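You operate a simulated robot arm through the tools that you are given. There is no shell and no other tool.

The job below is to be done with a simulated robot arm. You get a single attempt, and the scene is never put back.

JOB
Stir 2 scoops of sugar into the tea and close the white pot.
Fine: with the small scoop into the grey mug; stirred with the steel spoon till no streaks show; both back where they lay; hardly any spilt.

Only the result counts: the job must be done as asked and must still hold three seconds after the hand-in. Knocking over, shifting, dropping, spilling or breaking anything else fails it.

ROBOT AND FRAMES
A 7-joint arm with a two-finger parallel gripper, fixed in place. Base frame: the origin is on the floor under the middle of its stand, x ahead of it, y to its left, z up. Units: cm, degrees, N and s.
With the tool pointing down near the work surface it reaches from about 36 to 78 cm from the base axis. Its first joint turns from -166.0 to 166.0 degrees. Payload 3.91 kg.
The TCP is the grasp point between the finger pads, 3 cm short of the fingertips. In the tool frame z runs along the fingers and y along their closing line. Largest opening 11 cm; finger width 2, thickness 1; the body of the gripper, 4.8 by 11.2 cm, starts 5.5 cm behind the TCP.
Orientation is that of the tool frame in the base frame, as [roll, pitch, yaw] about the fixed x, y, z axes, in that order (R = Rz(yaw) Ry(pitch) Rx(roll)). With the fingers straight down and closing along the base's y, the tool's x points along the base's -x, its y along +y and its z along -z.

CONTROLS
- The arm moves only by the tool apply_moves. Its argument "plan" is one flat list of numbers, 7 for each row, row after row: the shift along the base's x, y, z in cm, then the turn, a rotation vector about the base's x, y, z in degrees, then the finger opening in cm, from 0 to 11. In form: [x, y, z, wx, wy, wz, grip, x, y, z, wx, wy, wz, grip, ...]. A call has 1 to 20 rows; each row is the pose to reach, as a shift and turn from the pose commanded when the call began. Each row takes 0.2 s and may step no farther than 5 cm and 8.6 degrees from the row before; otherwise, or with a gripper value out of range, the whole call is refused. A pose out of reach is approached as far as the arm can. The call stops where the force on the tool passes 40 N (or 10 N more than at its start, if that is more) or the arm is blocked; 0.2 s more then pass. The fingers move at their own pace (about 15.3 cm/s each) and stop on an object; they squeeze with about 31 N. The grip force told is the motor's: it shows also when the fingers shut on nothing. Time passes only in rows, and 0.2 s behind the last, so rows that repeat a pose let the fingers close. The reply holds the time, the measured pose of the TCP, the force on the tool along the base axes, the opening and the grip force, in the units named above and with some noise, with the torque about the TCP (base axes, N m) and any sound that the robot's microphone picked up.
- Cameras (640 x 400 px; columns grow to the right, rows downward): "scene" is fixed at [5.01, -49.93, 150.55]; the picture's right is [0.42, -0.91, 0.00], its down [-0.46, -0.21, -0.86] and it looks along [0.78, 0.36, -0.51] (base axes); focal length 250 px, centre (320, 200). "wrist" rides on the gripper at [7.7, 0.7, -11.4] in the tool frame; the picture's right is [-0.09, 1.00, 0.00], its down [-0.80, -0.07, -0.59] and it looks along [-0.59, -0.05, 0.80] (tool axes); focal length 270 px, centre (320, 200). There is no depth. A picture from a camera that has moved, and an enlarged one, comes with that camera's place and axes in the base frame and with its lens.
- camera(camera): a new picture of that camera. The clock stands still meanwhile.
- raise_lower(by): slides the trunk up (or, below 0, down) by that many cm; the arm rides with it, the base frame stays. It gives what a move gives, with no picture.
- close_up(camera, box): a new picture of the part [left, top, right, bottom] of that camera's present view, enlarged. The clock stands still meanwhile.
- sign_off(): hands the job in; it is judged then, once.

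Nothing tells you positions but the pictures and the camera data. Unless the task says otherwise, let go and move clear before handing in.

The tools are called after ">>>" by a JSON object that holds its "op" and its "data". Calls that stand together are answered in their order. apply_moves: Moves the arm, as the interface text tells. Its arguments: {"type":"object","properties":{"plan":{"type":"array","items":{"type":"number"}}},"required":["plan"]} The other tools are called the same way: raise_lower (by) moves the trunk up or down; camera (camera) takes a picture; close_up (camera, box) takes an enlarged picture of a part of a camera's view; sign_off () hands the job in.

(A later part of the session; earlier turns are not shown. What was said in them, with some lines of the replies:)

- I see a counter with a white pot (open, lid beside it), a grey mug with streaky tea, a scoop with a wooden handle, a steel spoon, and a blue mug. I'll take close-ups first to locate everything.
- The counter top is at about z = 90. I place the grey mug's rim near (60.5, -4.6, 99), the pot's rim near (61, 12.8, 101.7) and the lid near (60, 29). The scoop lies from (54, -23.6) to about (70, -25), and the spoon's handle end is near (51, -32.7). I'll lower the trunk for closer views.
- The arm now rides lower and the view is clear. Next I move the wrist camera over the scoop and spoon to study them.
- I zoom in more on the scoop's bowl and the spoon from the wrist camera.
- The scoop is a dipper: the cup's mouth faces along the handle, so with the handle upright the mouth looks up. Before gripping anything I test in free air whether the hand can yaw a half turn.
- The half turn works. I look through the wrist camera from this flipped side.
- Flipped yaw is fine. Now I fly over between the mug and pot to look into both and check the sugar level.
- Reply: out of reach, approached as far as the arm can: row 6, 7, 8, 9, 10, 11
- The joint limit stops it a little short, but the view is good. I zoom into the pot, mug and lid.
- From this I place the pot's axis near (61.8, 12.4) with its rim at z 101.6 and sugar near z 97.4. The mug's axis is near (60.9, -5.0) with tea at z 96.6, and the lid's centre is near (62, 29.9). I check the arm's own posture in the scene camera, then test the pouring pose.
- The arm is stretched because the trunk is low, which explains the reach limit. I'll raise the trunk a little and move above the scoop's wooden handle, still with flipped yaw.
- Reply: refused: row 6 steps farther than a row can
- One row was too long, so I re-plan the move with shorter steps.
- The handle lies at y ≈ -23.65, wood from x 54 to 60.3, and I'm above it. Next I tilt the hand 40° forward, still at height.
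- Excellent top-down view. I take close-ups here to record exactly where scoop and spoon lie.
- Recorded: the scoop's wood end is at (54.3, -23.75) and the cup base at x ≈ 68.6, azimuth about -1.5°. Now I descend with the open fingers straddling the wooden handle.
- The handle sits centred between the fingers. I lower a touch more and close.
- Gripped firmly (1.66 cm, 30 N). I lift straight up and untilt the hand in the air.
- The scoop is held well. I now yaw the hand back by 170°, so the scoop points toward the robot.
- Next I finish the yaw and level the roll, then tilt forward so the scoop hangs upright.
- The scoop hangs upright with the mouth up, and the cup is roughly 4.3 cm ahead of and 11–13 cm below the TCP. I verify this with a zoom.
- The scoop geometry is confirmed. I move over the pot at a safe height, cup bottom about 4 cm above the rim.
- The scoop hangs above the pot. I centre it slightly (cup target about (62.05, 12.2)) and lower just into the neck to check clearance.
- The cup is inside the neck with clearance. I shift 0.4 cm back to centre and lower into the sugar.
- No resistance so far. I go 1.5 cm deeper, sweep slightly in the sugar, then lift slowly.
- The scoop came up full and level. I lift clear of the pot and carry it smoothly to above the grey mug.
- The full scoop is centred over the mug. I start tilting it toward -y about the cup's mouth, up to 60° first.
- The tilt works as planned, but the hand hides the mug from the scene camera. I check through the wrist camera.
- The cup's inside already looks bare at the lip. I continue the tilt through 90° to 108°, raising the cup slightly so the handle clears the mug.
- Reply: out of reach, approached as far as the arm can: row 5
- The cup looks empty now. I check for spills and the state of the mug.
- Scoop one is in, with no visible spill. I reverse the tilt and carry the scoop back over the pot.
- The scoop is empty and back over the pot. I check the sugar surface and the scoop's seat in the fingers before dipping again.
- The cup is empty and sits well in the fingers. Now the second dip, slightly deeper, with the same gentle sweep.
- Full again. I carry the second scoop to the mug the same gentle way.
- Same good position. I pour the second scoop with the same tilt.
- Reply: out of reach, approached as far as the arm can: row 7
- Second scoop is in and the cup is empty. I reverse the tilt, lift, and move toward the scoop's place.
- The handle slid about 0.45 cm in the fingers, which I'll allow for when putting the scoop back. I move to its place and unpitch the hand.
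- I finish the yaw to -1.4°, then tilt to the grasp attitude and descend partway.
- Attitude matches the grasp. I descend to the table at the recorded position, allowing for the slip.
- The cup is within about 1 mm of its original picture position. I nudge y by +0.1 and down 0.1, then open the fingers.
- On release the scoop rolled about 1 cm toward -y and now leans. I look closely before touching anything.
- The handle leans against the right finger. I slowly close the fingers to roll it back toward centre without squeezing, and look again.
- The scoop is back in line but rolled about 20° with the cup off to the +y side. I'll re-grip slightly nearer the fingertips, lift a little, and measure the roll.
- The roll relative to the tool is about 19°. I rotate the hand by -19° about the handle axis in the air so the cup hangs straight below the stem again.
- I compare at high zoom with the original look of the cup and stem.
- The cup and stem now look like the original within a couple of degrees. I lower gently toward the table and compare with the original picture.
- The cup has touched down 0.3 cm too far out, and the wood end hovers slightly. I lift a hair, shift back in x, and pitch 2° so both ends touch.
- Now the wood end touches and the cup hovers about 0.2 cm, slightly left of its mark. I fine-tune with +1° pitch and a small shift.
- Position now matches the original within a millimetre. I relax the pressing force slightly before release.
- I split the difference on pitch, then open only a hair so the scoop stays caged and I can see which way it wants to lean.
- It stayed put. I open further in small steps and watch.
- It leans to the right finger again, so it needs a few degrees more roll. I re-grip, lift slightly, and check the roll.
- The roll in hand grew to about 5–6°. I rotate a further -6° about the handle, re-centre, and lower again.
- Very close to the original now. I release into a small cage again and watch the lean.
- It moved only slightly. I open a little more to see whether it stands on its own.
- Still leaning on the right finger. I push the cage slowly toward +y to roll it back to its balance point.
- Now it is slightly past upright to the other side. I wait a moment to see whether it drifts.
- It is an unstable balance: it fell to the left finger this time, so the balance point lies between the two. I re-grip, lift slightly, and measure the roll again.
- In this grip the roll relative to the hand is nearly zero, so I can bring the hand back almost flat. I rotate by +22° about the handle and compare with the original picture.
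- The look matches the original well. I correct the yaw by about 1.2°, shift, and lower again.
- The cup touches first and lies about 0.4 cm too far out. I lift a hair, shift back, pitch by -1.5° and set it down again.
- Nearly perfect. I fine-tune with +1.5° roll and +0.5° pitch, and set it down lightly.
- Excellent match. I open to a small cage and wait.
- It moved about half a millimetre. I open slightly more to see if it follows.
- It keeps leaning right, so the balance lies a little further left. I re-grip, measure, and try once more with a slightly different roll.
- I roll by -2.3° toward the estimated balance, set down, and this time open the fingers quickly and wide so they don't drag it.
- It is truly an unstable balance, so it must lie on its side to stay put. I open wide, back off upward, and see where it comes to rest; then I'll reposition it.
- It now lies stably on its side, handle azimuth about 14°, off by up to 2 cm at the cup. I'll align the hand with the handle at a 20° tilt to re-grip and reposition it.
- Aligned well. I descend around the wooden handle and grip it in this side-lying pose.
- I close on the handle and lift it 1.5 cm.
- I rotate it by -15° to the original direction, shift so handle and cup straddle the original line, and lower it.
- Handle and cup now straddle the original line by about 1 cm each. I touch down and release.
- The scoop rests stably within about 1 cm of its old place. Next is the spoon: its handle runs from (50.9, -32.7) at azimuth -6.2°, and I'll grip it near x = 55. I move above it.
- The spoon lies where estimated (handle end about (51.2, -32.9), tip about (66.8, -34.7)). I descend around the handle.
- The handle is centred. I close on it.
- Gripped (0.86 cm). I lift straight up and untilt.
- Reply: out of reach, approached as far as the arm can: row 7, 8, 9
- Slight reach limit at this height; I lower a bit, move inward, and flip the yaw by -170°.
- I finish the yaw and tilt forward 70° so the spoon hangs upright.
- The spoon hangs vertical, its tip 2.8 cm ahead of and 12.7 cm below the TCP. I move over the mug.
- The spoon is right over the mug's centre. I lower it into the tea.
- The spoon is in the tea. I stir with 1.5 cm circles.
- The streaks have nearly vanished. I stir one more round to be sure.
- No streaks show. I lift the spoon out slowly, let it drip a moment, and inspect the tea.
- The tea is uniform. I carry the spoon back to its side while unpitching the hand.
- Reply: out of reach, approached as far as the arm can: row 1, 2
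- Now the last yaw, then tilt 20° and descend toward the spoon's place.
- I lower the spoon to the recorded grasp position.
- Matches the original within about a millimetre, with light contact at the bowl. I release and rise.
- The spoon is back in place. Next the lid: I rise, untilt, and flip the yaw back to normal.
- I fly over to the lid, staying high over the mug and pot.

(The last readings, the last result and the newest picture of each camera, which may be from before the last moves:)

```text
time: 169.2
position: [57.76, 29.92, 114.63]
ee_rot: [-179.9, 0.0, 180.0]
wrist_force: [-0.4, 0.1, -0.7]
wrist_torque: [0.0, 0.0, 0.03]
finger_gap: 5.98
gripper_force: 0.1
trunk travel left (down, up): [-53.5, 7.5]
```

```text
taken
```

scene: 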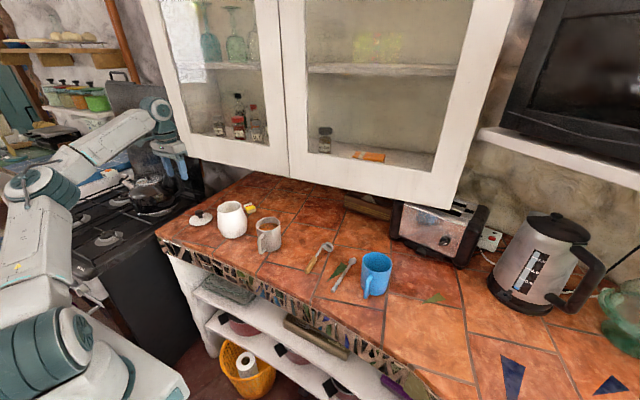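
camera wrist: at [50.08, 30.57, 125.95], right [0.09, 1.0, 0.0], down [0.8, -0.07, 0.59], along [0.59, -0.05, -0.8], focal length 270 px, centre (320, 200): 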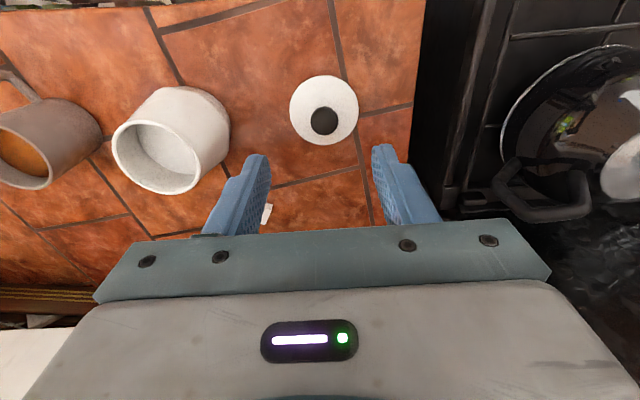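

I zoom on the lid to pin down its centre and knob.

>>> {"op": "close_up", "data": {"camera": "wrist", "box": [270, 60, 380, 160]}}

>>> {"op": "close_up", "data": {"camera": "wrist", "box": [100, 75, 240, 205]}}

>>> {"op": "close_up", "data": {"camera": "scene", "box": [180, 195, 230, 235]}}

```text
4.00 times, centred on (325, 110) of wrist
camera zoom: at [50.08, 30.57, 125.95], right [0.09, 1.0, 0.0], down [0.8, -0.07, 0.59], along [0.59, -0.05, -0.8], focal length 1081 px, centre (300, 560)
```

zoom: 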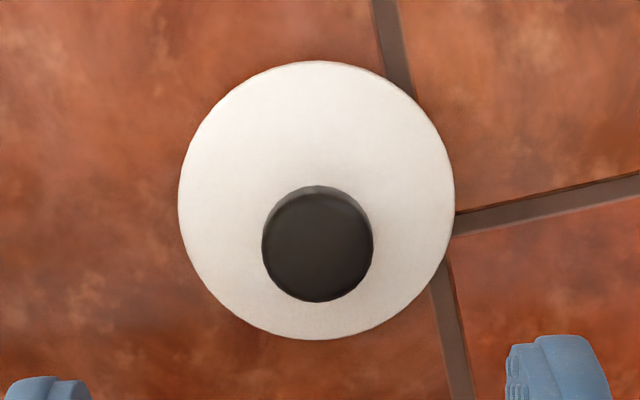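

```text
3.08 times, centred on (170, 140) of wrist
camera zoom: at [50.08, 30.57, 125.95], right [0.09, 1.0, 0.0], down [0.8, -0.07, 0.59], along [0.59, -0.05, -0.8], focal length 832 px, centre (782, 385)
```

zoom: 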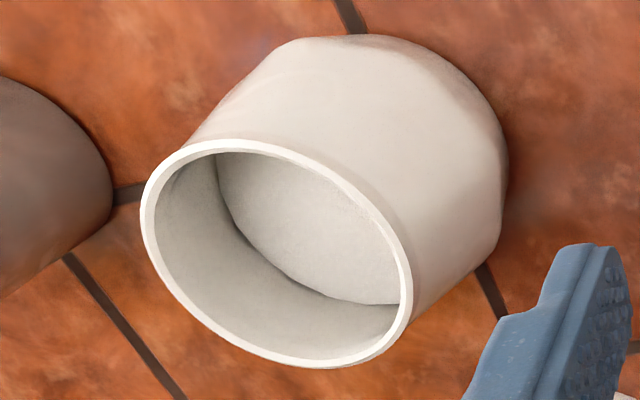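

```text
10.00 times, centred on (205, 215) of scene
camera zoom: at [5.01, -49.93, 150.55], right [0.42, -0.91, 0.0], down [-0.46, -0.21, -0.86], along [0.78, 0.36, -0.51], focal length 2500 px, centre (1470, 50)
```

zoom: 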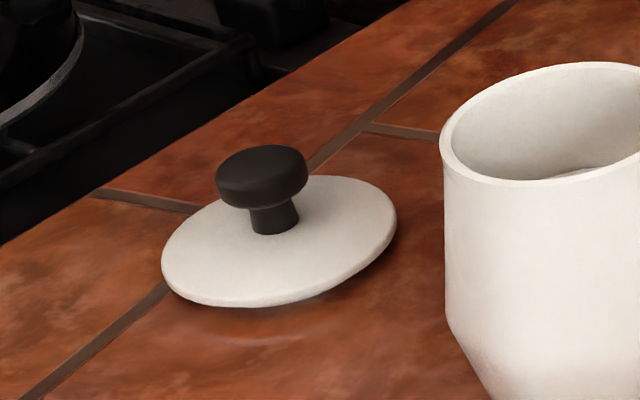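

The lid's centre is about (61.4, 30.15), with the knob 3.2 cm wide and its top near z 95. I tilt 15° and come down over the knob in steps.

>>> {"op": "apply_moves", "data": {"plan": [1, 0.1, -3, 0, -5, 0, 6, 2, 0.2, -6, 0, -10, 0, 6, 3.27, 0.29, -9.5, 0, -15, 0, 6, 3.27, 0.29, -12, 0, -15, 0, 6, 3.27, 0.29, -12, 0, -15, 0, 6]}}

>>> {"op": "camera", "data": {"camera": "wrist"}}

>>> {"op": "close_up", "data": {"camera": "scene", "box": [170, 170, 250, 235]}}

```text
time: 170.4
position: [61.38, 30.26, 102.28]
ee_rot: [-179.8, 15.0, 180.0]
wrist_force: [-0.5, -0.4, 0.4]
wrist_torque: [-0.03, 0.02, 0.02]
finger_gap: 5.99
gripper_force: 0.2
trunk travel left (down, up): [-53.5, 7.5]
```

```text
taken
camera wrist: at [50.89, 30.93, 111.39], right [0.09, 1.0, 0.02], down [0.62, -0.07, 0.78], along [0.78, -0.05, -0.62], focal length 270 px, centre (320, 200)
```

wrist: 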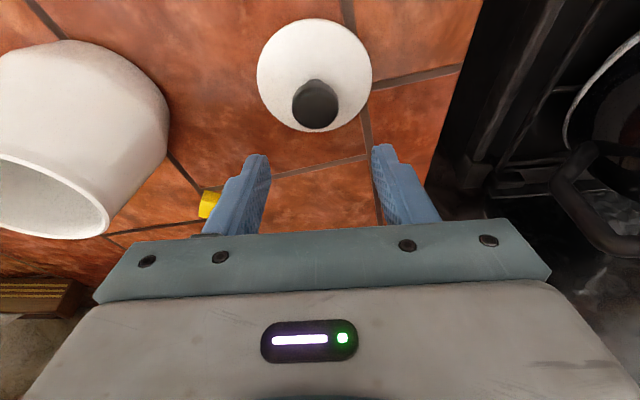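

```text
6.15 times, centred on (210, 202) of scene
camera zoom: at [5.01, -49.93, 150.55], right [0.42, -0.91, 0.0], down [-0.46, -0.21, -0.86], along [0.78, 0.36, -0.51], focal length 1539 px, centre (997, 185)
```

zoom: 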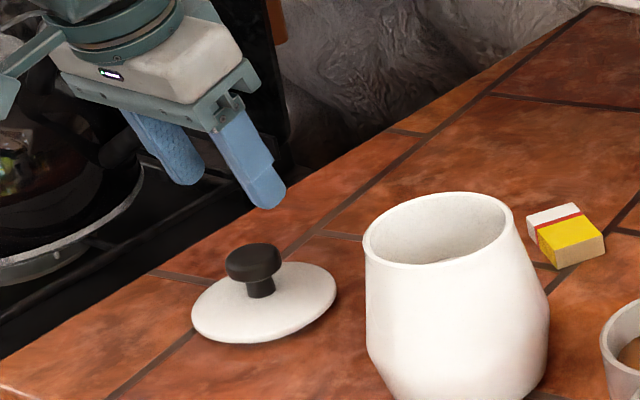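

I refine the alignment (knob near (61.2, 30.14)) and descend around the knob.

>>> {"op": "apply_moves", "data": {"plan": [-0.43, -0.09, -2, 0, 0, 0, 6, -0.43, -0.09, -4, 0, 0, 0, 6, -0.43, -0.09, -5.5, 0, 0, 0, 6, -0.43, -0.09, -6.3, 0, 0, 0, 6, -0.43, -0.09, -6.7, 0, 0, 0, 6]}}

>>> {"op": "camera", "data": {"camera": "wrist"}}

>>> {"op": "close_up", "data": {"camera": "scene", "box": [180, 185, 230, 235]}}

```text
time: 171.6
position: [60.81, 30.08, 95.48]
ee_rot: [-179.9, 15.0, -179.9]
wrist_force: [0.6, 0.6, 0.2]
wrist_torque: [0.01, 0.04, 0.03]
finger_gap: 6.01
gripper_force: 0.0
trunk travel left (down, up): [-53.5, 7.5]
```

```text
taken
camera wrist: at [50.5, 30.72, 104.68], right [0.09, 1.0, 0.02], down [0.62, -0.07, 0.78], along [0.78, -0.06, -0.62], focal length 270 px, centre (320, 200)
```

wrist: 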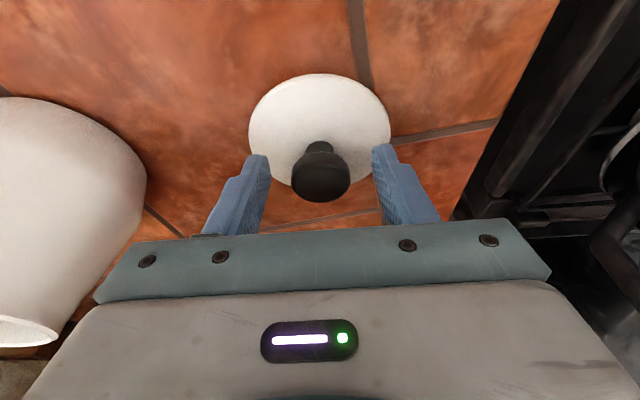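

```text
8.00 times, centred on (205, 210) of scene
camera zoom: at [5.01, -49.93, 150.55], right [0.42, -0.91, 0.0], down [-0.46, -0.21, -0.86], along [0.78, 0.36, -0.51], focal length 2000 px, centre (1240, 120)
```

zoom: 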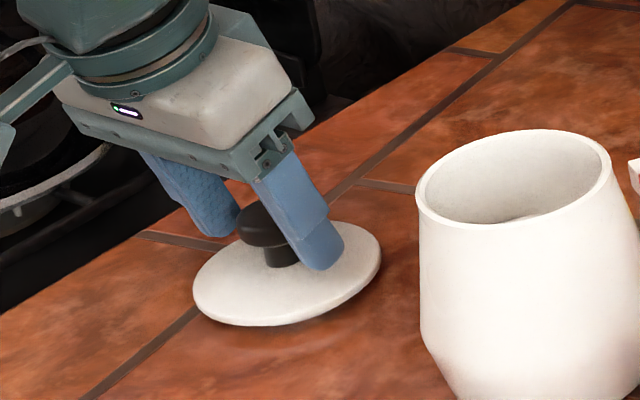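

The fingers straddle the knob, centred. I close gently.

>>> {"op": "apply_moves", "data": {"plan": [-0.15, 0, 0, 0, 0, 0, 5, -0.15, 0, 0, 0, 0, 0, 4.2, -0.15, 0, 0, 0, 0, 0, 3.6, -0.15, 0, 0, 0, 0, 0, 3.0, -0.15, 0, 0, 0, 0, 0, 0, -0.15, 0, 0, 0, 0, 0, 0, -0.15, 0, 0, 0, 0, 0, 0]}}

>>> {"op": "camera", "data": {"camera": "wrist"}}

```text
time: 173.2
position: [60.82, 29.98, 95.79]
ee_rot: [-179.8, 15.0, 180.0]
wrist_force: [-0.1, -0.1, 1.1]
wrist_torque: [0.07, -0.01, 0.01]
finger_gap: 3.25
gripper_force: 30.8
trunk travel left (down, up): [-53.5, 7.5]
```

```text
taken
camera wrist: at [50.41, 30.75, 104.72], right [0.09, 1.0, 0.02], down [0.62, -0.07, 0.78], along [0.78, -0.05, -0.62], focal length 270 px, centre (320, 200)
```

wrist: 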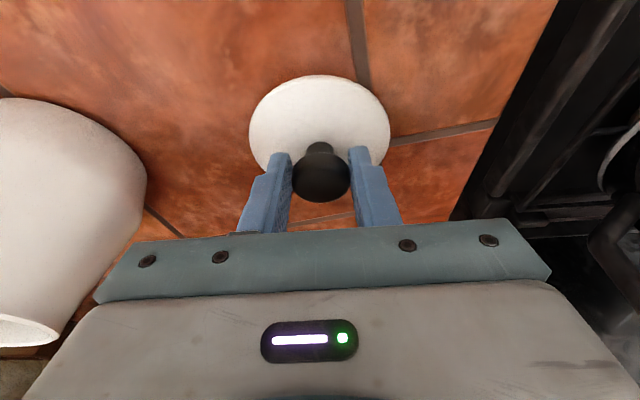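

Gripped at 3.25 cm. I lift slightly first to confirm it holds.

>>> {"op": "apply_moves", "data": {"plan": [0, 0, 0.5, 0, 0, 0, 0, 0, 0, 1.5, 0, 0, 0, 0, 0, 0, 3, 0, 0, 0, 0, 0, 0, 6, 0, 0, 0, 0, 0, 0, 9.5, 0, 0, 0, 0, 0, 0, 12.5, 0, 0, 0, 0, 0, 0, 14, 0, 0, 0, 0, 0, 0, 14, 0, 0, 0, 0]}}

>>> {"op": "close_up", "data": {"camera": "scene", "box": [170, 150, 250, 235]}}

>>> {"op": "camera", "data": {"camera": "wrist"}}

```text
time: 175.0
position: [60.61, 29.91, 109.77]
ee_rot: [-179.9, 15.0, -180.0]
wrist_force: [0.5, -0.8, -0.8]
wrist_torque: [0.0, -0.01, -0.01]
finger_gap: 3.28
gripper_force: 30.7
trunk travel left (down, up): [-53.5, 7.5]
```

```text
4.71 times, centred on (210, 192) of scene
camera zoom: at [5.01, -49.93, 150.55], right [0.42, -0.91, 0.0], down [-0.46, -0.21, -0.86], along [0.78, 0.36, -0.51], focal length 1177 px, centre (838, 235)
```

zoom: 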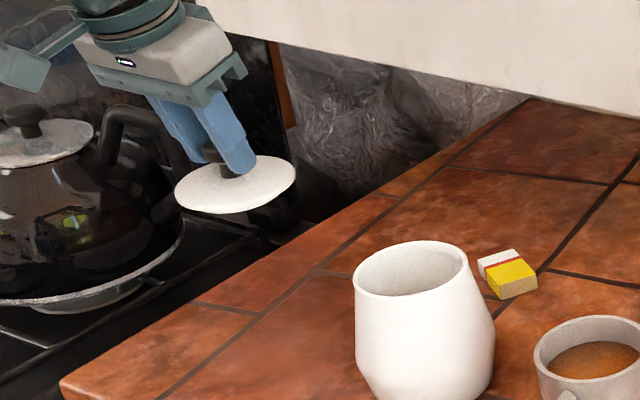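

```text
taken
camera wrist: at [50.3, 30.59, 118.89], right [0.09, 1.0, 0.02], down [0.62, -0.07, 0.78], along [0.78, -0.05, -0.62], focal length 270 px, centre (320, 200)
```

wrist: 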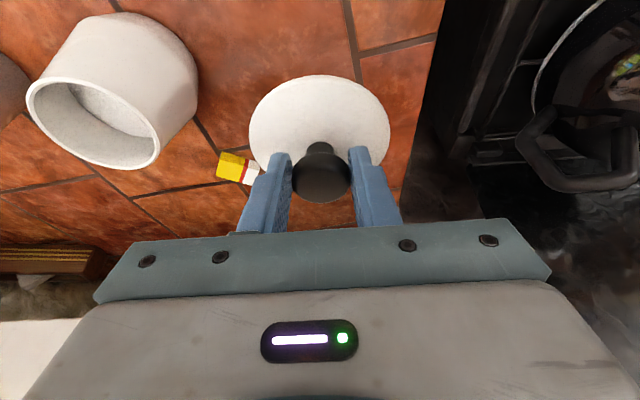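

The lid is held level. I carry it over to above the pot.

>>> {"op": "apply_moves", "data": {"plan": [0, -2.5, 0, 0, 0, 0, 0, 0, -6, 0, 0, 0, 0, 0, 0, -9.5, 0, 0, 0, 0, 0, -0.1, -13, 0, 0, 0, 0, 0, -0.15, -16, 0, 0, 0, 0, 0, -0.15, -17.5, 0, 0, 0, 0, 0, -0.15, -17.5, 0, 0, 0, 0, 0]}}

>>> {"op": "camera", "data": {"camera": "wrist"}}

>>> {"op": "close_up", "data": {"camera": "scene", "box": [200, 170, 270, 240]}}

```text
time: 176.6
position: [60.23, 12.74, 109.63]
ee_rot: [-179.9, 15.1, 180.0]
wrist_force: [-0.2, 0.1, -0.5]
wrist_torque: [-0.03, 0.0, -0.02]
finger_gap: 3.25
gripper_force: 30.9
trunk travel left (down, up): [-53.5, 7.5]
```

```text
taken
camera wrist: at [49.92, 13.26, 118.6], right [0.09, 1.0, 0.02], down [0.62, -0.07, 0.78], along [0.78, -0.05, -0.62], focal length 270 px, centre (320, 200)
```

wrist: 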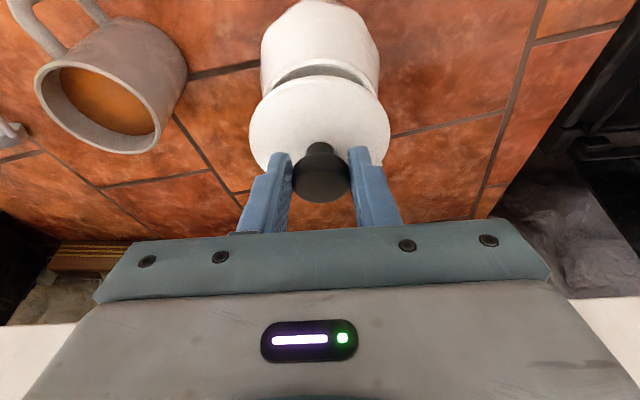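

```text
5.71 times, centred on (235, 205) of scene
camera zoom: at [5.01, -49.93, 150.55], right [0.42, -0.91, 0.0], down [-0.46, -0.21, -0.86], along [0.78, 0.36, -0.51], focal length 1429 px, centre (806, 171)
```

zoom: 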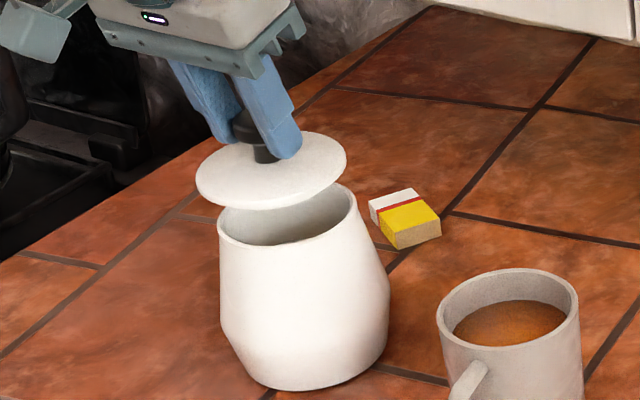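

I zoom in from both cameras to check concentricity before lowering.

>>> {"op": "close_up", "data": {"camera": "wrist", "box": [240, 0, 400, 160]}}

>>> {"op": "close_up", "data": {"camera": "scene", "box": [208, 185, 264, 220]}}

```text
2.50 times, centred on (320, 80) of wrist
camera zoom: at [49.92, 13.26, 118.6], right [0.09, 1.0, 0.02], down [0.62, -0.07, 0.78], along [0.78, -0.05, -0.62], focal length 676 px, centre (320, 500)
```

zoom: 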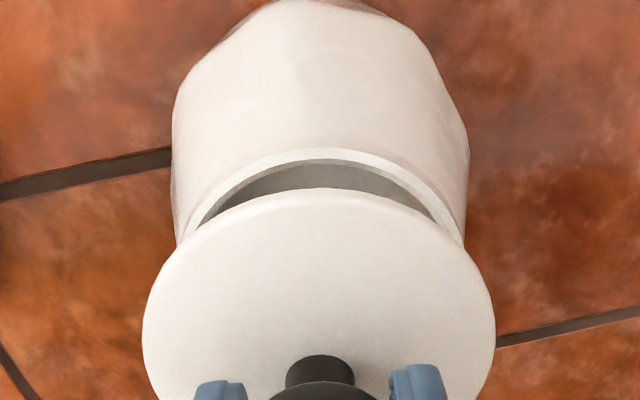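

```text
11.43 times, centred on (236, 202) of scene
camera zoom: at [5.01, -49.93, 150.55], right [0.42, -0.91, 0.0], down [-0.46, -0.21, -0.86], along [0.78, 0.36, -0.51], focal length 2858 px, centre (1280, 171)
```

zoom: 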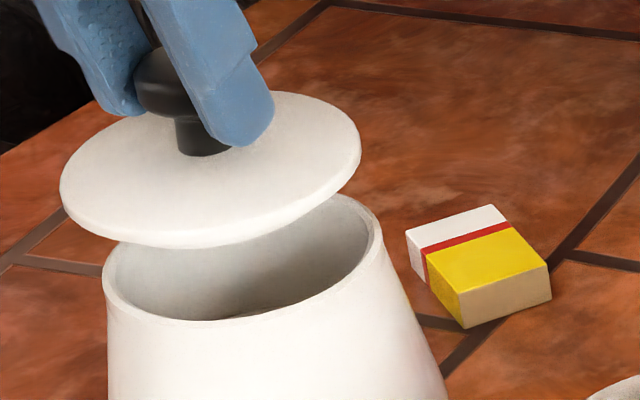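

Estimates from the two cameras differ by a few millimetres, so I lower to just above the rim, where parallax vanishes, and check again.

>>> {"op": "apply_moves", "data": {"plan": [0, -0.1, -0.6, 0, 0, 0, 0, 0, -0.1, -1.2, 0, 0, 0, 0, 0, -0.1, -1.7, 0, 0, 0, 0, 0, -0.1, -1.7, 0, 0, 0, 0]}}

>>> {"op": "close_up", "data": {"camera": "wrist", "box": [240, 0, 400, 160]}}

>>> {"op": "close_up", "data": {"camera": "scene", "box": [208, 185, 264, 220]}}

```text
time: 177.6
position: [60.25, 12.53, 107.95]
ee_rot: [-179.7, 15.0, 179.9]
wrist_force: [-0.3, 0.7, -0.7]
wrist_torque: [-0.01, 0.01, -0.01]
finger_gap: 3.26
gripper_force: 31.0
trunk travel left (down, up): [-53.5, 7.5]
```

```text
2.50 times, centred on (320, 80) of wrist
camera zoom: at [49.95, 13.24, 117.04], right [0.09, 1.0, 0.02], down [0.62, -0.07, 0.78], along [0.78, -0.05, -0.62], focal length 676 px, centre (320, 500)
```

zoom: 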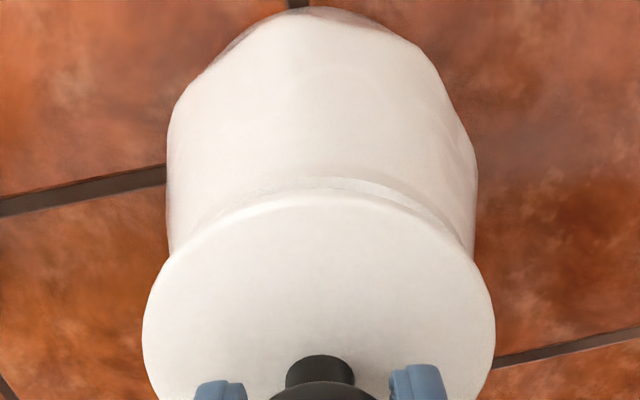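

```text
11.43 times, centred on (236, 202) of scene
camera zoom: at [5.01, -49.93, 150.55], right [0.42, -0.91, 0.0], down [-0.46, -0.21, -0.86], along [0.78, 0.36, -0.51], focal length 2858 px, centre (1280, 171)
```

zoom: 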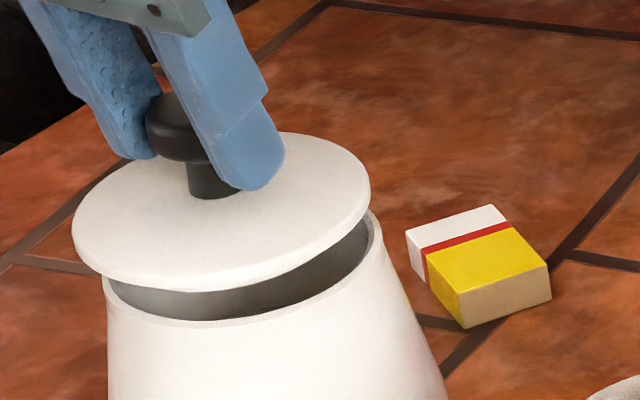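

A consistent solution for both cameras puts the rim a bit lower (about z 101) and the pot's centre further out. I shift the lid +0.8 in x and +0.15 in y and re-check.

>>> {"op": "apply_moves", "data": {"plan": [0.4, 0.08, 0, 0, 0, 0, 0, 0.8, 0.15, 0, 0, 0, 0, 0, 0.8, 0.15, -0.3, 0, 0, 0, 0, 0.8, 0.15, -0.3, 0, 0, 0, 0]}}

>>> {"op": "close_up", "data": {"camera": "wrist", "box": [240, 0, 400, 160]}}

>>> {"op": "close_up", "data": {"camera": "scene", "box": [208, 185, 264, 220]}}

```text
time: 178.6
position: [61.27, 12.63, 107.77]
ee_rot: [-179.8, 15.0, 179.9]
wrist_force: [0.7, -0.2, -0.3]
wrist_torque: [-0.01, 0.03, 0.01]
finger_gap: 3.27
gripper_force: 30.5
trunk travel left (down, up): [-53.5, 7.5]
```

```text
2.50 times, centred on (320, 80) of wrist
camera zoom: at [50.93, 13.26, 116.81], right [0.09, 1.0, 0.02], down [0.62, -0.07, 0.78], along [0.78, -0.05, -0.62], focal length 676 px, centre (320, 500)
```

zoom: 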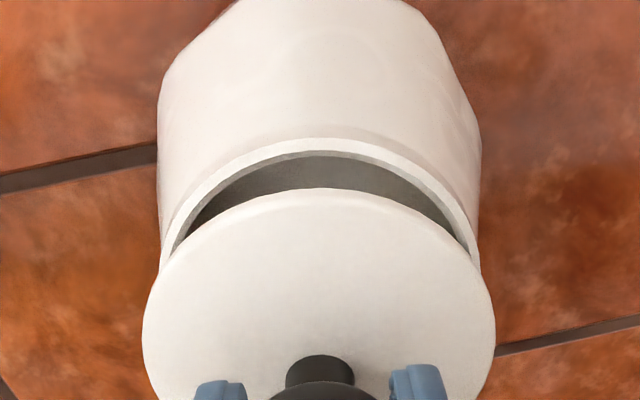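

```text
11.43 times, centred on (236, 202) of scene
camera zoom: at [5.01, -49.93, 150.55], right [0.42, -0.91, 0.0], down [-0.46, -0.21, -0.86], along [0.78, 0.36, -0.51], focal length 2858 px, centre (1280, 171)
```

zoom: 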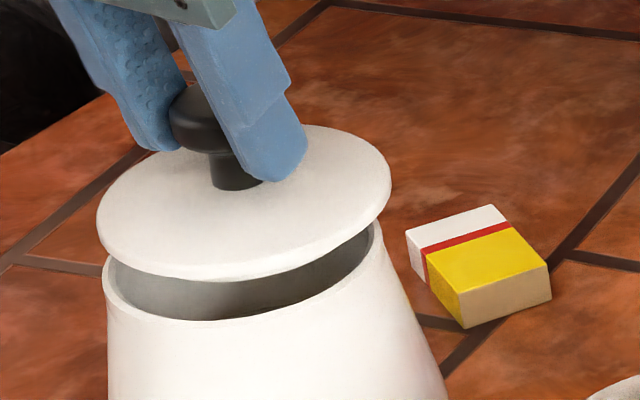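

Very close now. I apply a last small correction (-0.15, +0.2), lower a bit more and check the edges.

>>> {"op": "apply_moves", "data": {"plan": [-0.15, 0.2, 0, 0, 0, 0, 0, -0.15, 0.2, -0.4, 0, 0, 0, 0, -0.15, 0.2, -0.7, 0, 0, 0, 0, -0.15, 0.2, -0.7, 0, 0, 0, 0]}}

>>> {"op": "close_up", "data": {"camera": "wrist", "box": [240, 0, 400, 160]}}

>>> {"op": "close_up", "data": {"camera": "scene", "box": [208, 185, 264, 220]}}

```text
time: 179.6
position: [61.13, 12.78, 107.04]
ee_rot: [-179.8, 15.1, -179.9]
wrist_force: [0.2, 0.1, -0.4]
wrist_torque: [-0.01, -0.02, 0.0]
finger_gap: 3.27
gripper_force: 31.2
trunk travel left (down, up): [-53.5, 7.5]
```

```text
2.50 times, centred on (320, 80) of wrist
camera zoom: at [50.8, 13.53, 116.08], right [0.09, 1.0, 0.02], down [0.62, -0.07, 0.78], along [0.78, -0.05, -0.62], focal length 676 px, centre (320, 500)
```

zoom: 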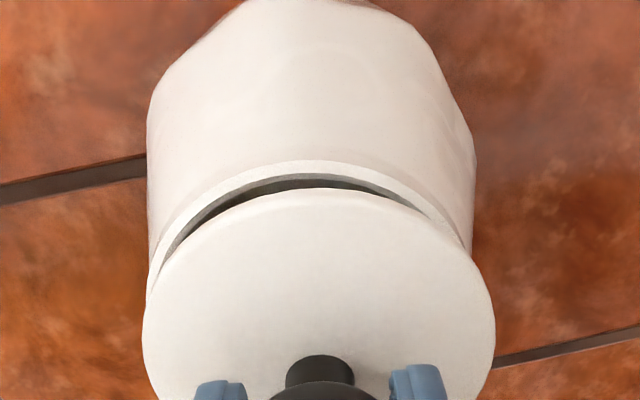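

```text
11.43 times, centred on (236, 202) of scene
camera zoom: at [5.01, -49.93, 150.55], right [0.42, -0.91, 0.0], down [-0.46, -0.21, -0.86], along [0.78, 0.36, -0.51], focal length 2858 px, centre (1280, 171)
```

zoom: 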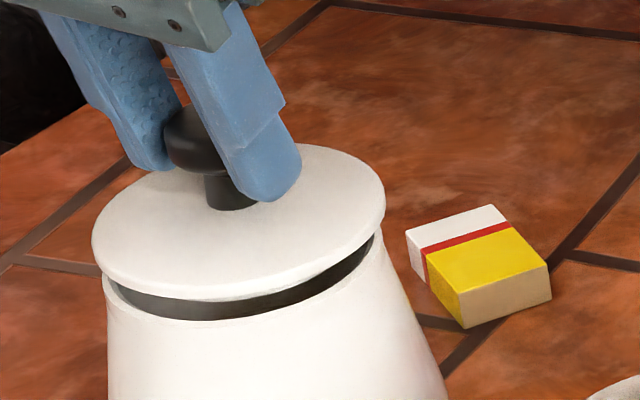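

Both cameras now agree to about ±0.15 cm. I lower in small steps, watching the force for contact.

>>> {"op": "apply_moves", "data": {"plan": [-0.03, -0.03, -0.15, 0, 0, 0, 0, -0.03, -0.03, -0.3, 0, 0, 0, 0, -0.03, -0.03, -0.4, 0, 0, 0, 0, -0.03, -0.03, -0.5, 0, 0, 0, 0]}}

>>> {"op": "close_up", "data": {"camera": "scene", "box": [208, 185, 264, 220]}}

>>> {"op": "close_up", "data": {"camera": "wrist", "box": [240, 0, 400, 160]}}

```text
time: 180.6
position: [61.14, 12.64, 106.84]
ee_rot: [-179.9, 15.3, 180.0]
wrist_force: [0.0, 1.0, 16.6]
wrist_torque: [0.29, -0.81, 0.06]
finger_gap: 3.26
gripper_force: 30.7
trunk travel left (down, up): [-53.5, 7.5]
```

```text
11.43 times, centred on (236, 202) of scene
camera zoom: at [5.01, -49.93, 150.55], right [0.42, -0.91, 0.0], down [-0.46, -0.21, -0.86], along [0.78, 0.36, -0.51], focal length 2858 px, centre (1280, 171)
```

zoom: 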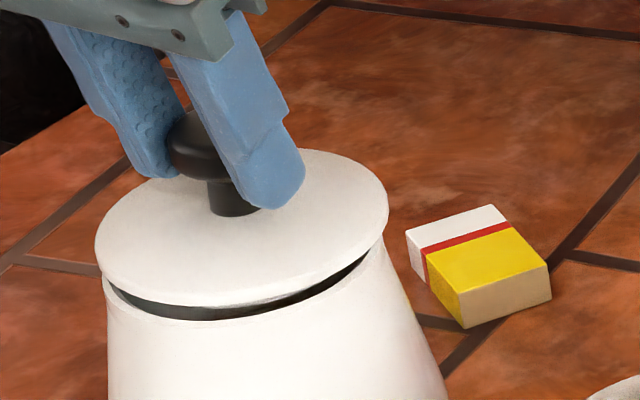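

```text
2.50 times, centred on (320, 80) of wrist
camera zoom: at [50.74, 13.44, 115.79], right [0.09, 1.0, 0.02], down [0.62, -0.07, 0.78], along [0.78, -0.05, -0.62], focal length 676 px, centre (320, 500)
```

zoom: 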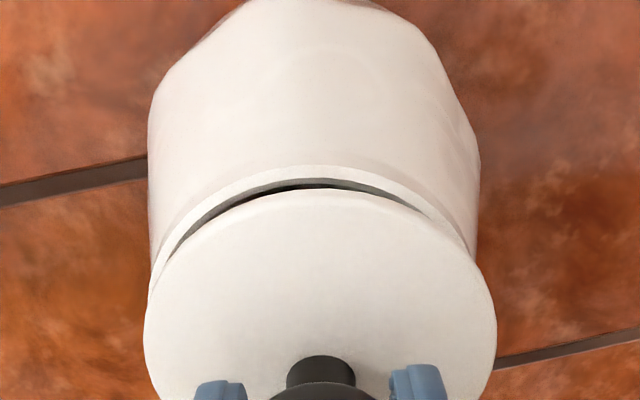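

Contact comes from the far side (about +4.9, +1.75 from the TCP), suggesting the lid's inner lip catches the far rim. I lift slightly, shift back by 0.25 in x and 0.1 in y, and lower again.

>>> {"op": "apply_moves", "data": {"plan": [0, 0, 0.5, 0, 0, 0, 0, -0.25, -0.1, 0.5, 0, 0, 0, 0, -0.25, -0.1, 0.25, 0, 0, 0, 0, -0.25, -0.1, 0.1, 0, 0, 0, 0, -0.25, -0.1, 0, 0, 0, 0, 0, -0.25, -0.1, -0.1, 0, 0, 0, 0]}}

```text
time: 182.0
position: [60.94, 12.64, 106.41]
ee_rot: [-179.9, 14.9, -180.0]
wrist_force: [0.5, 0.0, -0.3]
wrist_torque: [0.02, 0.0, -0.03]
finger_gap: 3.27
gripper_force: 30.2
trunk travel left (down, up): [-53.5, 7.5]
```

It now passes below the earlier contact height without force, so the lip has entered. I look and continue lowering.

>>> {"op": "close_up", "data": {"camera": "scene", "box": [208, 185, 264, 220]}}

>>> {"op": "close_up", "data": {"camera": "wrist", "box": [240, 0, 400, 160]}}

```text
11.43 times, centred on (236, 202) of scene
camera zoom: at [5.01, -49.93, 150.55], right [0.42, -0.91, 0.0], down [-0.46, -0.21, -0.86], along [0.78, 0.36, -0.51], focal length 2858 px, centre (1280, 171)
```

zoom: 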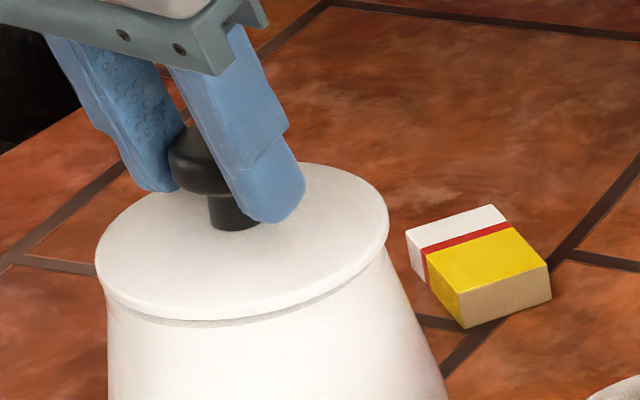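

```text
2.50 times, centred on (320, 80) of wrist
camera zoom: at [50.56, 13.3, 115.48], right [0.09, 1.0, 0.02], down [0.62, -0.07, 0.78], along [0.78, -0.05, -0.62], focal length 676 px, centre (320, 500)
```

zoom: 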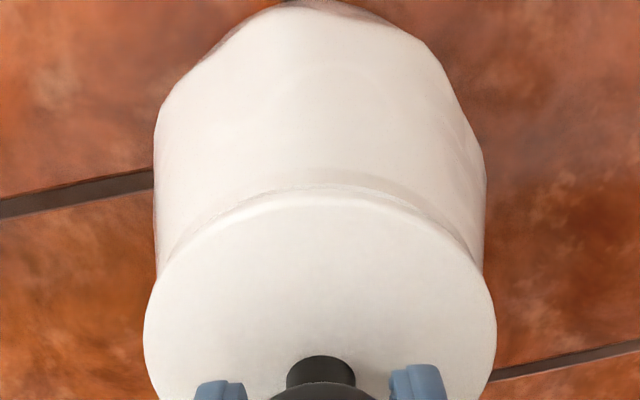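

The lid is nearly seated and well centred. I lower the last bit until it rests.

>>> {"op": "apply_moves", "data": {"plan": [0, 0, -0.08, 0, 0, 0, 0, 0, 0, -0.15, 0, 0, 0, 0, 0, 0, -0.2, 0, 0, 0, 0]}}

>>> {"op": "close_up", "data": {"camera": "scene", "box": [208, 185, 264, 220]}}

```text
time: 182.8
position: [61.01, 12.65, 106.38]
ee_rot: [-179.8, 15.0, -180.0]
wrist_force: [-0.7, -0.7, -1.0]
wrist_torque: [0.0, 0.03, -0.04]
finger_gap: 3.25
gripper_force: 31.1
trunk travel left (down, up): [-53.5, 7.5]
```

```text
11.43 times, centred on (236, 202) of scene
camera zoom: at [5.01, -49.93, 150.55], right [0.42, -0.91, 0.0], down [-0.46, -0.21, -0.86], along [0.78, 0.36, -0.51], focal length 2858 px, centre (1280, 171)
```

zoom: 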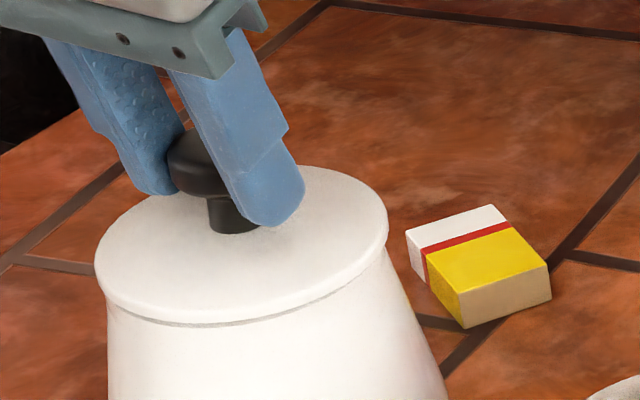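

>>> {"op": "apply_moves", "data": {"plan": [0, 0, -0.07, 0, 0, 0, 0, 0, 0, -0.14, 0, 0, 0, 0, 0, 0, -0.2, 0, 0, 0, 0]}}

>>> {"op": "close_up", "data": {"camera": "scene", "box": [208, 185, 264, 220]}}

```text
time: 183.6
position: [60.96, 12.74, 106.01]
ee_rot: [-179.9, 15.1, 180.0]
wrist_force: [0.5, 0.1, 0.1]
wrist_torque: [-0.02, 0.02, 0.02]
finger_gap: 3.23
gripper_force: 30.8
trunk travel left (down, up): [-53.5, 7.5]
```

```text
11.43 times, centred on (236, 202) of scene
camera zoom: at [5.01, -49.93, 150.55], right [0.42, -0.91, 0.0], down [-0.46, -0.21, -0.86], along [0.78, 0.36, -0.51], focal length 2858 px, centre (1280, 171)
```

zoom: 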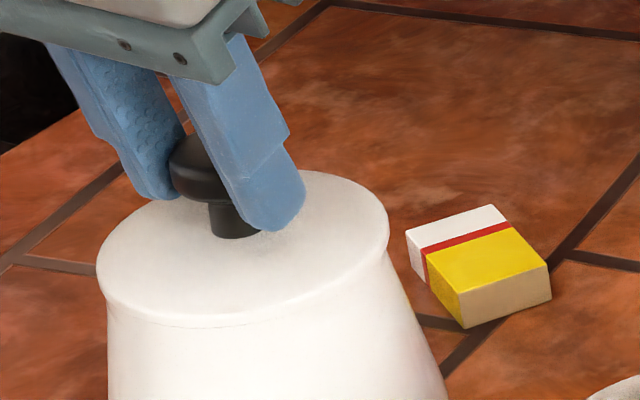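

>>> {"op": "apply_moves", "data": {"plan": [0, 0, -0.06, 0, 0, 0, 0, 0, 0, -0.12, 0, 0, 0, 0]}}

```text
time: 184.2
position: [60.93, 12.67, 106.07]
ee_rot: [-179.9, 15.1, 179.9]
wrist_force: [0.0, -0.8, 7.5]
wrist_torque: [-0.11, 0.26, 0.08]
finger_gap: 3.24
gripper_force: 31.2
trunk travel left (down, up): [-53.5, 7.5]
```

It rests with light force. I open the fingers and back off upward.

>>> {"op": "apply_moves", "data": {"plan": [0, 0, 0.03, 0, 0, 0, 0, 0, 0, 0.03, 0, 0, 0, 3.4, 0, 0, 0.03, 0, 0, 0, 3.8, 0, 0, 0.03, 0, 0, 0, 5, 0, 0, 0.03, 0, 0, 0, 6.5, 0, 0, 0.03, 0, 0, 0, 6.5, 0, 0, 2, 0, 0, 0, 6.5, 0, 0, 5, 0, 0, 0, 6.5, -1, 0, 9, 0, 0, 0, 6.5, -2, 0, 12, 0, 0, 0, 6.5, -2, 0, 12, 0, 0, 0, 6.5]}}

>>> {"op": "close_up", "data": {"camera": "scene", "box": [200, 170, 290, 250]}}

>>> {"op": "camera", "data": {"camera": "wrist"}}

```text
time: 186.6
position: [58.98, 12.63, 117.79]
ee_rot: [-179.7, 14.9, 180.0]
wrist_force: [-0.3, 0.3, 0.0]
wrist_torque: [0.02, 0.01, -0.01]
finger_gap: 6.48
gripper_force: 0.1
trunk travel left (down, up): [-53.5, 7.5]
```

```text
5.00 times, centred on (245, 210) of scene
camera zoom: at [5.01, -49.93, 150.55], right [0.42, -0.91, 0.0], down [-0.46, -0.21, -0.86], along [0.78, 0.36, -0.51], focal length 1250 px, centre (695, 150)
```

zoom: 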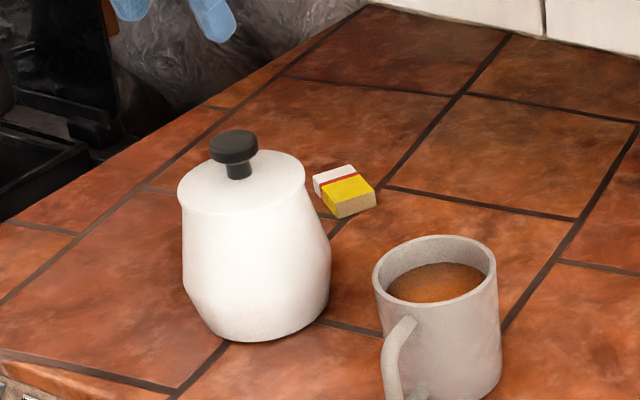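

```text
taken
camera wrist: at [48.54, 13.35, 126.99], right [0.09, 1.0, 0.02], down [0.62, -0.07, 0.78], along [0.78, -0.05, -0.62], focal length 270 px, centre (320, 200)
```

wrist: 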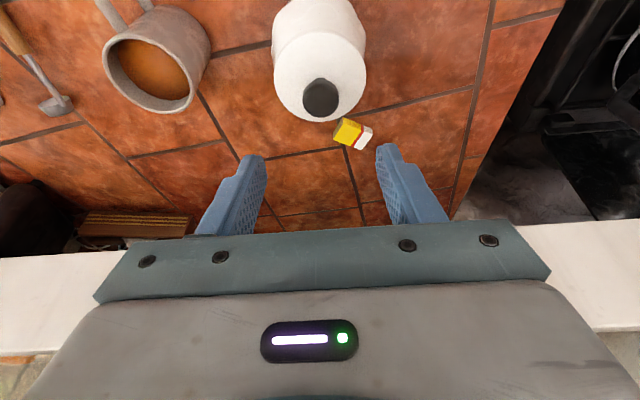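

The pot is closed, and pot and mug have not moved. I check scoop, spoon and counter once more.

>>> {"op": "close_up", "data": {"camera": "scene", "box": [290, 220, 410, 300]}}

>>> {"op": "close_up", "data": {"camera": "scene", "box": [235, 200, 345, 270]}}

>>> {"op": "camera", "data": {"camera": "scene"}}

```text
5.00 times, centred on (350, 260) of scene
camera zoom: at [5.01, -49.93, 150.55], right [0.42, -0.91, 0.0], down [-0.46, -0.21, -0.86], along [0.78, 0.36, -0.51], focal length 1250 px, centre (170, -100)
```

zoom: 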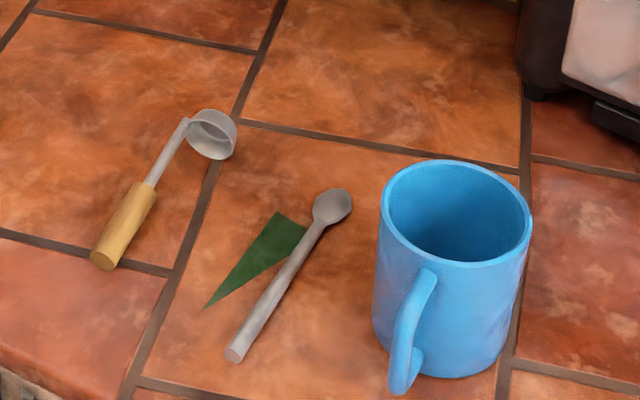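

```text
5.71 times, centred on (290, 235) of scene
camera zoom: at [5.01, -49.93, 150.55], right [0.42, -0.91, 0.0], down [-0.46, -0.21, -0.86], along [0.78, 0.36, -0.51], focal length 1429 px, centre (491, 0)
```

zoom: 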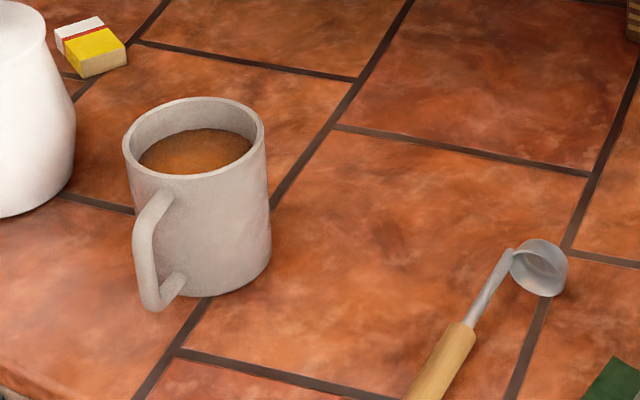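

```text
taken
```

scene: 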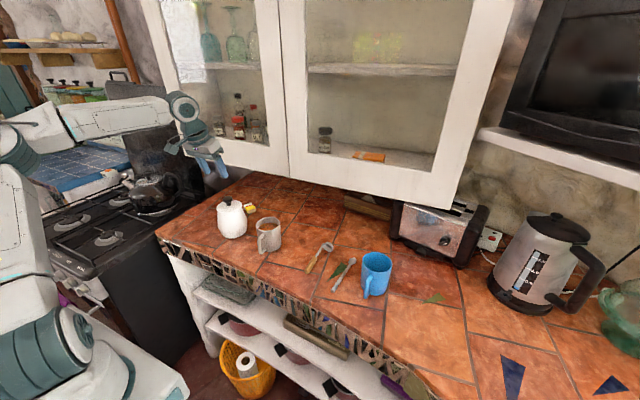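

Everything is in place: spoon exact, scoop within about 1 cm of its spot, tea streak-free, pot closed, nothing spilt. I retreat the arm clear of the counter items.

>>> {"op": "apply_moves", "data": {"plan": [-3, -1, 2, 0, 0, 0, 6, -6, -2, 4, 0, 5, 0, 6, -9, -3, 6, 0, 10, 0, 6, -12, -4, 8, 0, 15, 0, 6, -15, -6, 10, 0, 15, 0, 6, -18, -8, 12, 0, 15, 0, 6, -18, -8, 12, 0, 15, 0, 6]}}

>>> {"op": "camera", "data": {"camera": "scene"}}

>>> {"op": "camera", "data": {"camera": "wrist"}}

```text
time: 188.2
position: [40.8, 4.44, 130.14]
ee_rot: [-179.9, 0.0, 179.9]
wrist_force: [1.3, 0.2, 0.4]
wrist_torque: [0.04, 0.0, 0.01]
finger_gap: 6.03
gripper_force: 0.1
trunk travel left (down, up): [-53.5, 7.5]
```

```text
taken
```

scene: 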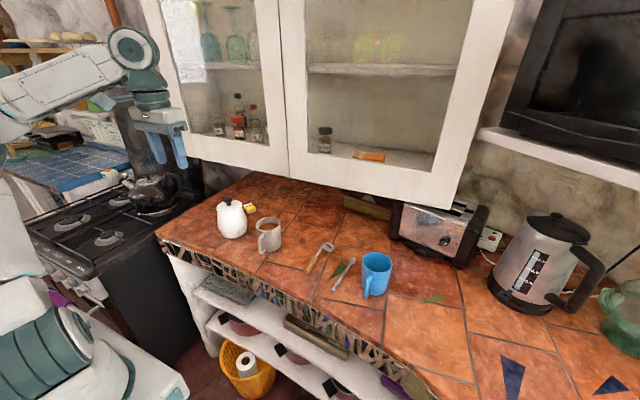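

```text
taken
camera wrist: at [33.02, 5.16, 141.57], right [0.09, 1.0, 0.0], down [0.8, -0.07, 0.59], along [0.59, -0.05, -0.8], focal length 270 px, centre (320, 200)
```

wrist: 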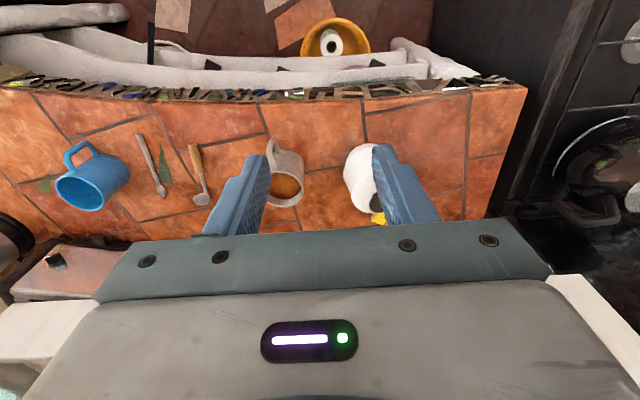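

The arm is clear. One last close look at the tea and the tools before handing in.

>>> {"op": "close_up", "data": {"camera": "wrist", "box": [250, 130, 400, 230]}}

>>> {"op": "close_up", "data": {"camera": "wrist", "box": [120, 120, 230, 220]}}

>>> {"op": "close_up", "data": {"camera": "scene", "box": [250, 210, 290, 240]}}

```text
4.00 times, centred on (325, 180) of wrist
camera zoom: at [33.02, 5.16, 141.57], right [0.09, 1.0, 0.0], down [0.8, -0.07, 0.59], along [0.59, -0.05, -0.8], focal length 1081 px, centre (300, 280)
```

zoom: 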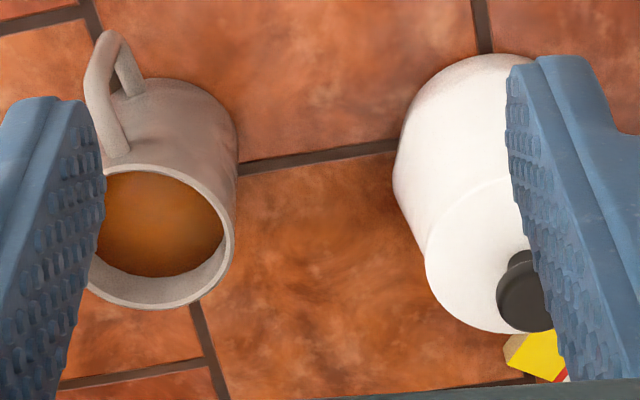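

```text
4.00 times, centred on (175, 170) of wrist
camera zoom: at [33.02, 5.16, 141.57], right [0.09, 1.0, 0.0], down [0.8, -0.07, 0.59], along [0.59, -0.05, -0.8], focal length 1081 px, centre (900, 320)
```

zoom: 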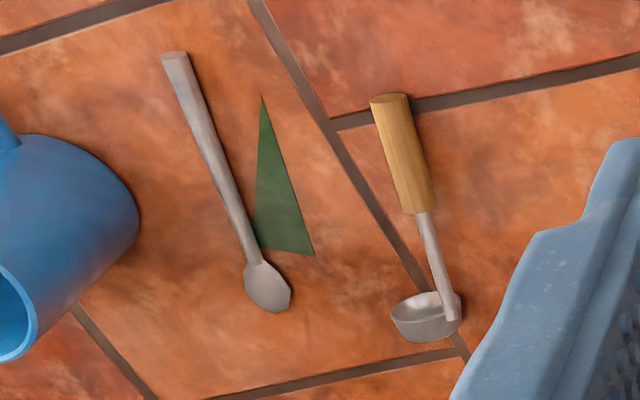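

```text
13.33 times, centred on (270, 225) of scene
camera zoom: at [5.01, -49.93, 150.55], right [0.42, -0.91, 0.0], down [-0.46, -0.21, -0.86], along [0.78, 0.36, -0.51], focal length 3334 px, centre (987, -133)
```

zoom: 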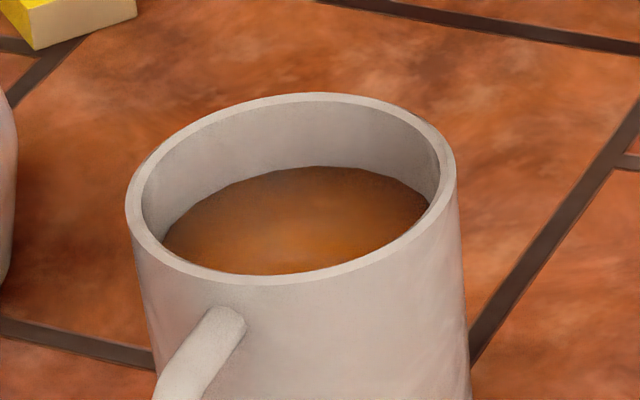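

The tea shows no streaks. The pot is closed, the spoon and scoop are back at their places, I see no spilt sugar, and the arm is clear. I hand the job in.

>>> {"op": "sign_off", "data": {}}

```text
The job is handed in.
```

I stirred two scoops of sugar into the grey mug and closed the white pot, then handed the job in. I don't have the judge's verdict.

- **Sugar and tea:** both scoops went into the mug with the small scoop. After stirring with the steel spoon, no streaks show in the tea.
- **Spillage:** I saw no sugar or tea spilt on the counter.
- **Pot:** the lid is seated on the rim. The pot and the grey mug are where they started.
- **Spoon:** it is back where it lay, within about 2 mm.
- **Scoop:** it is back within about 1 cm, but it now lies on its side. It started balanced with the stem on top of the cup. It rolled over each time I released it that way, so I laid it on its side, where it stays put, pointing the same way as before.
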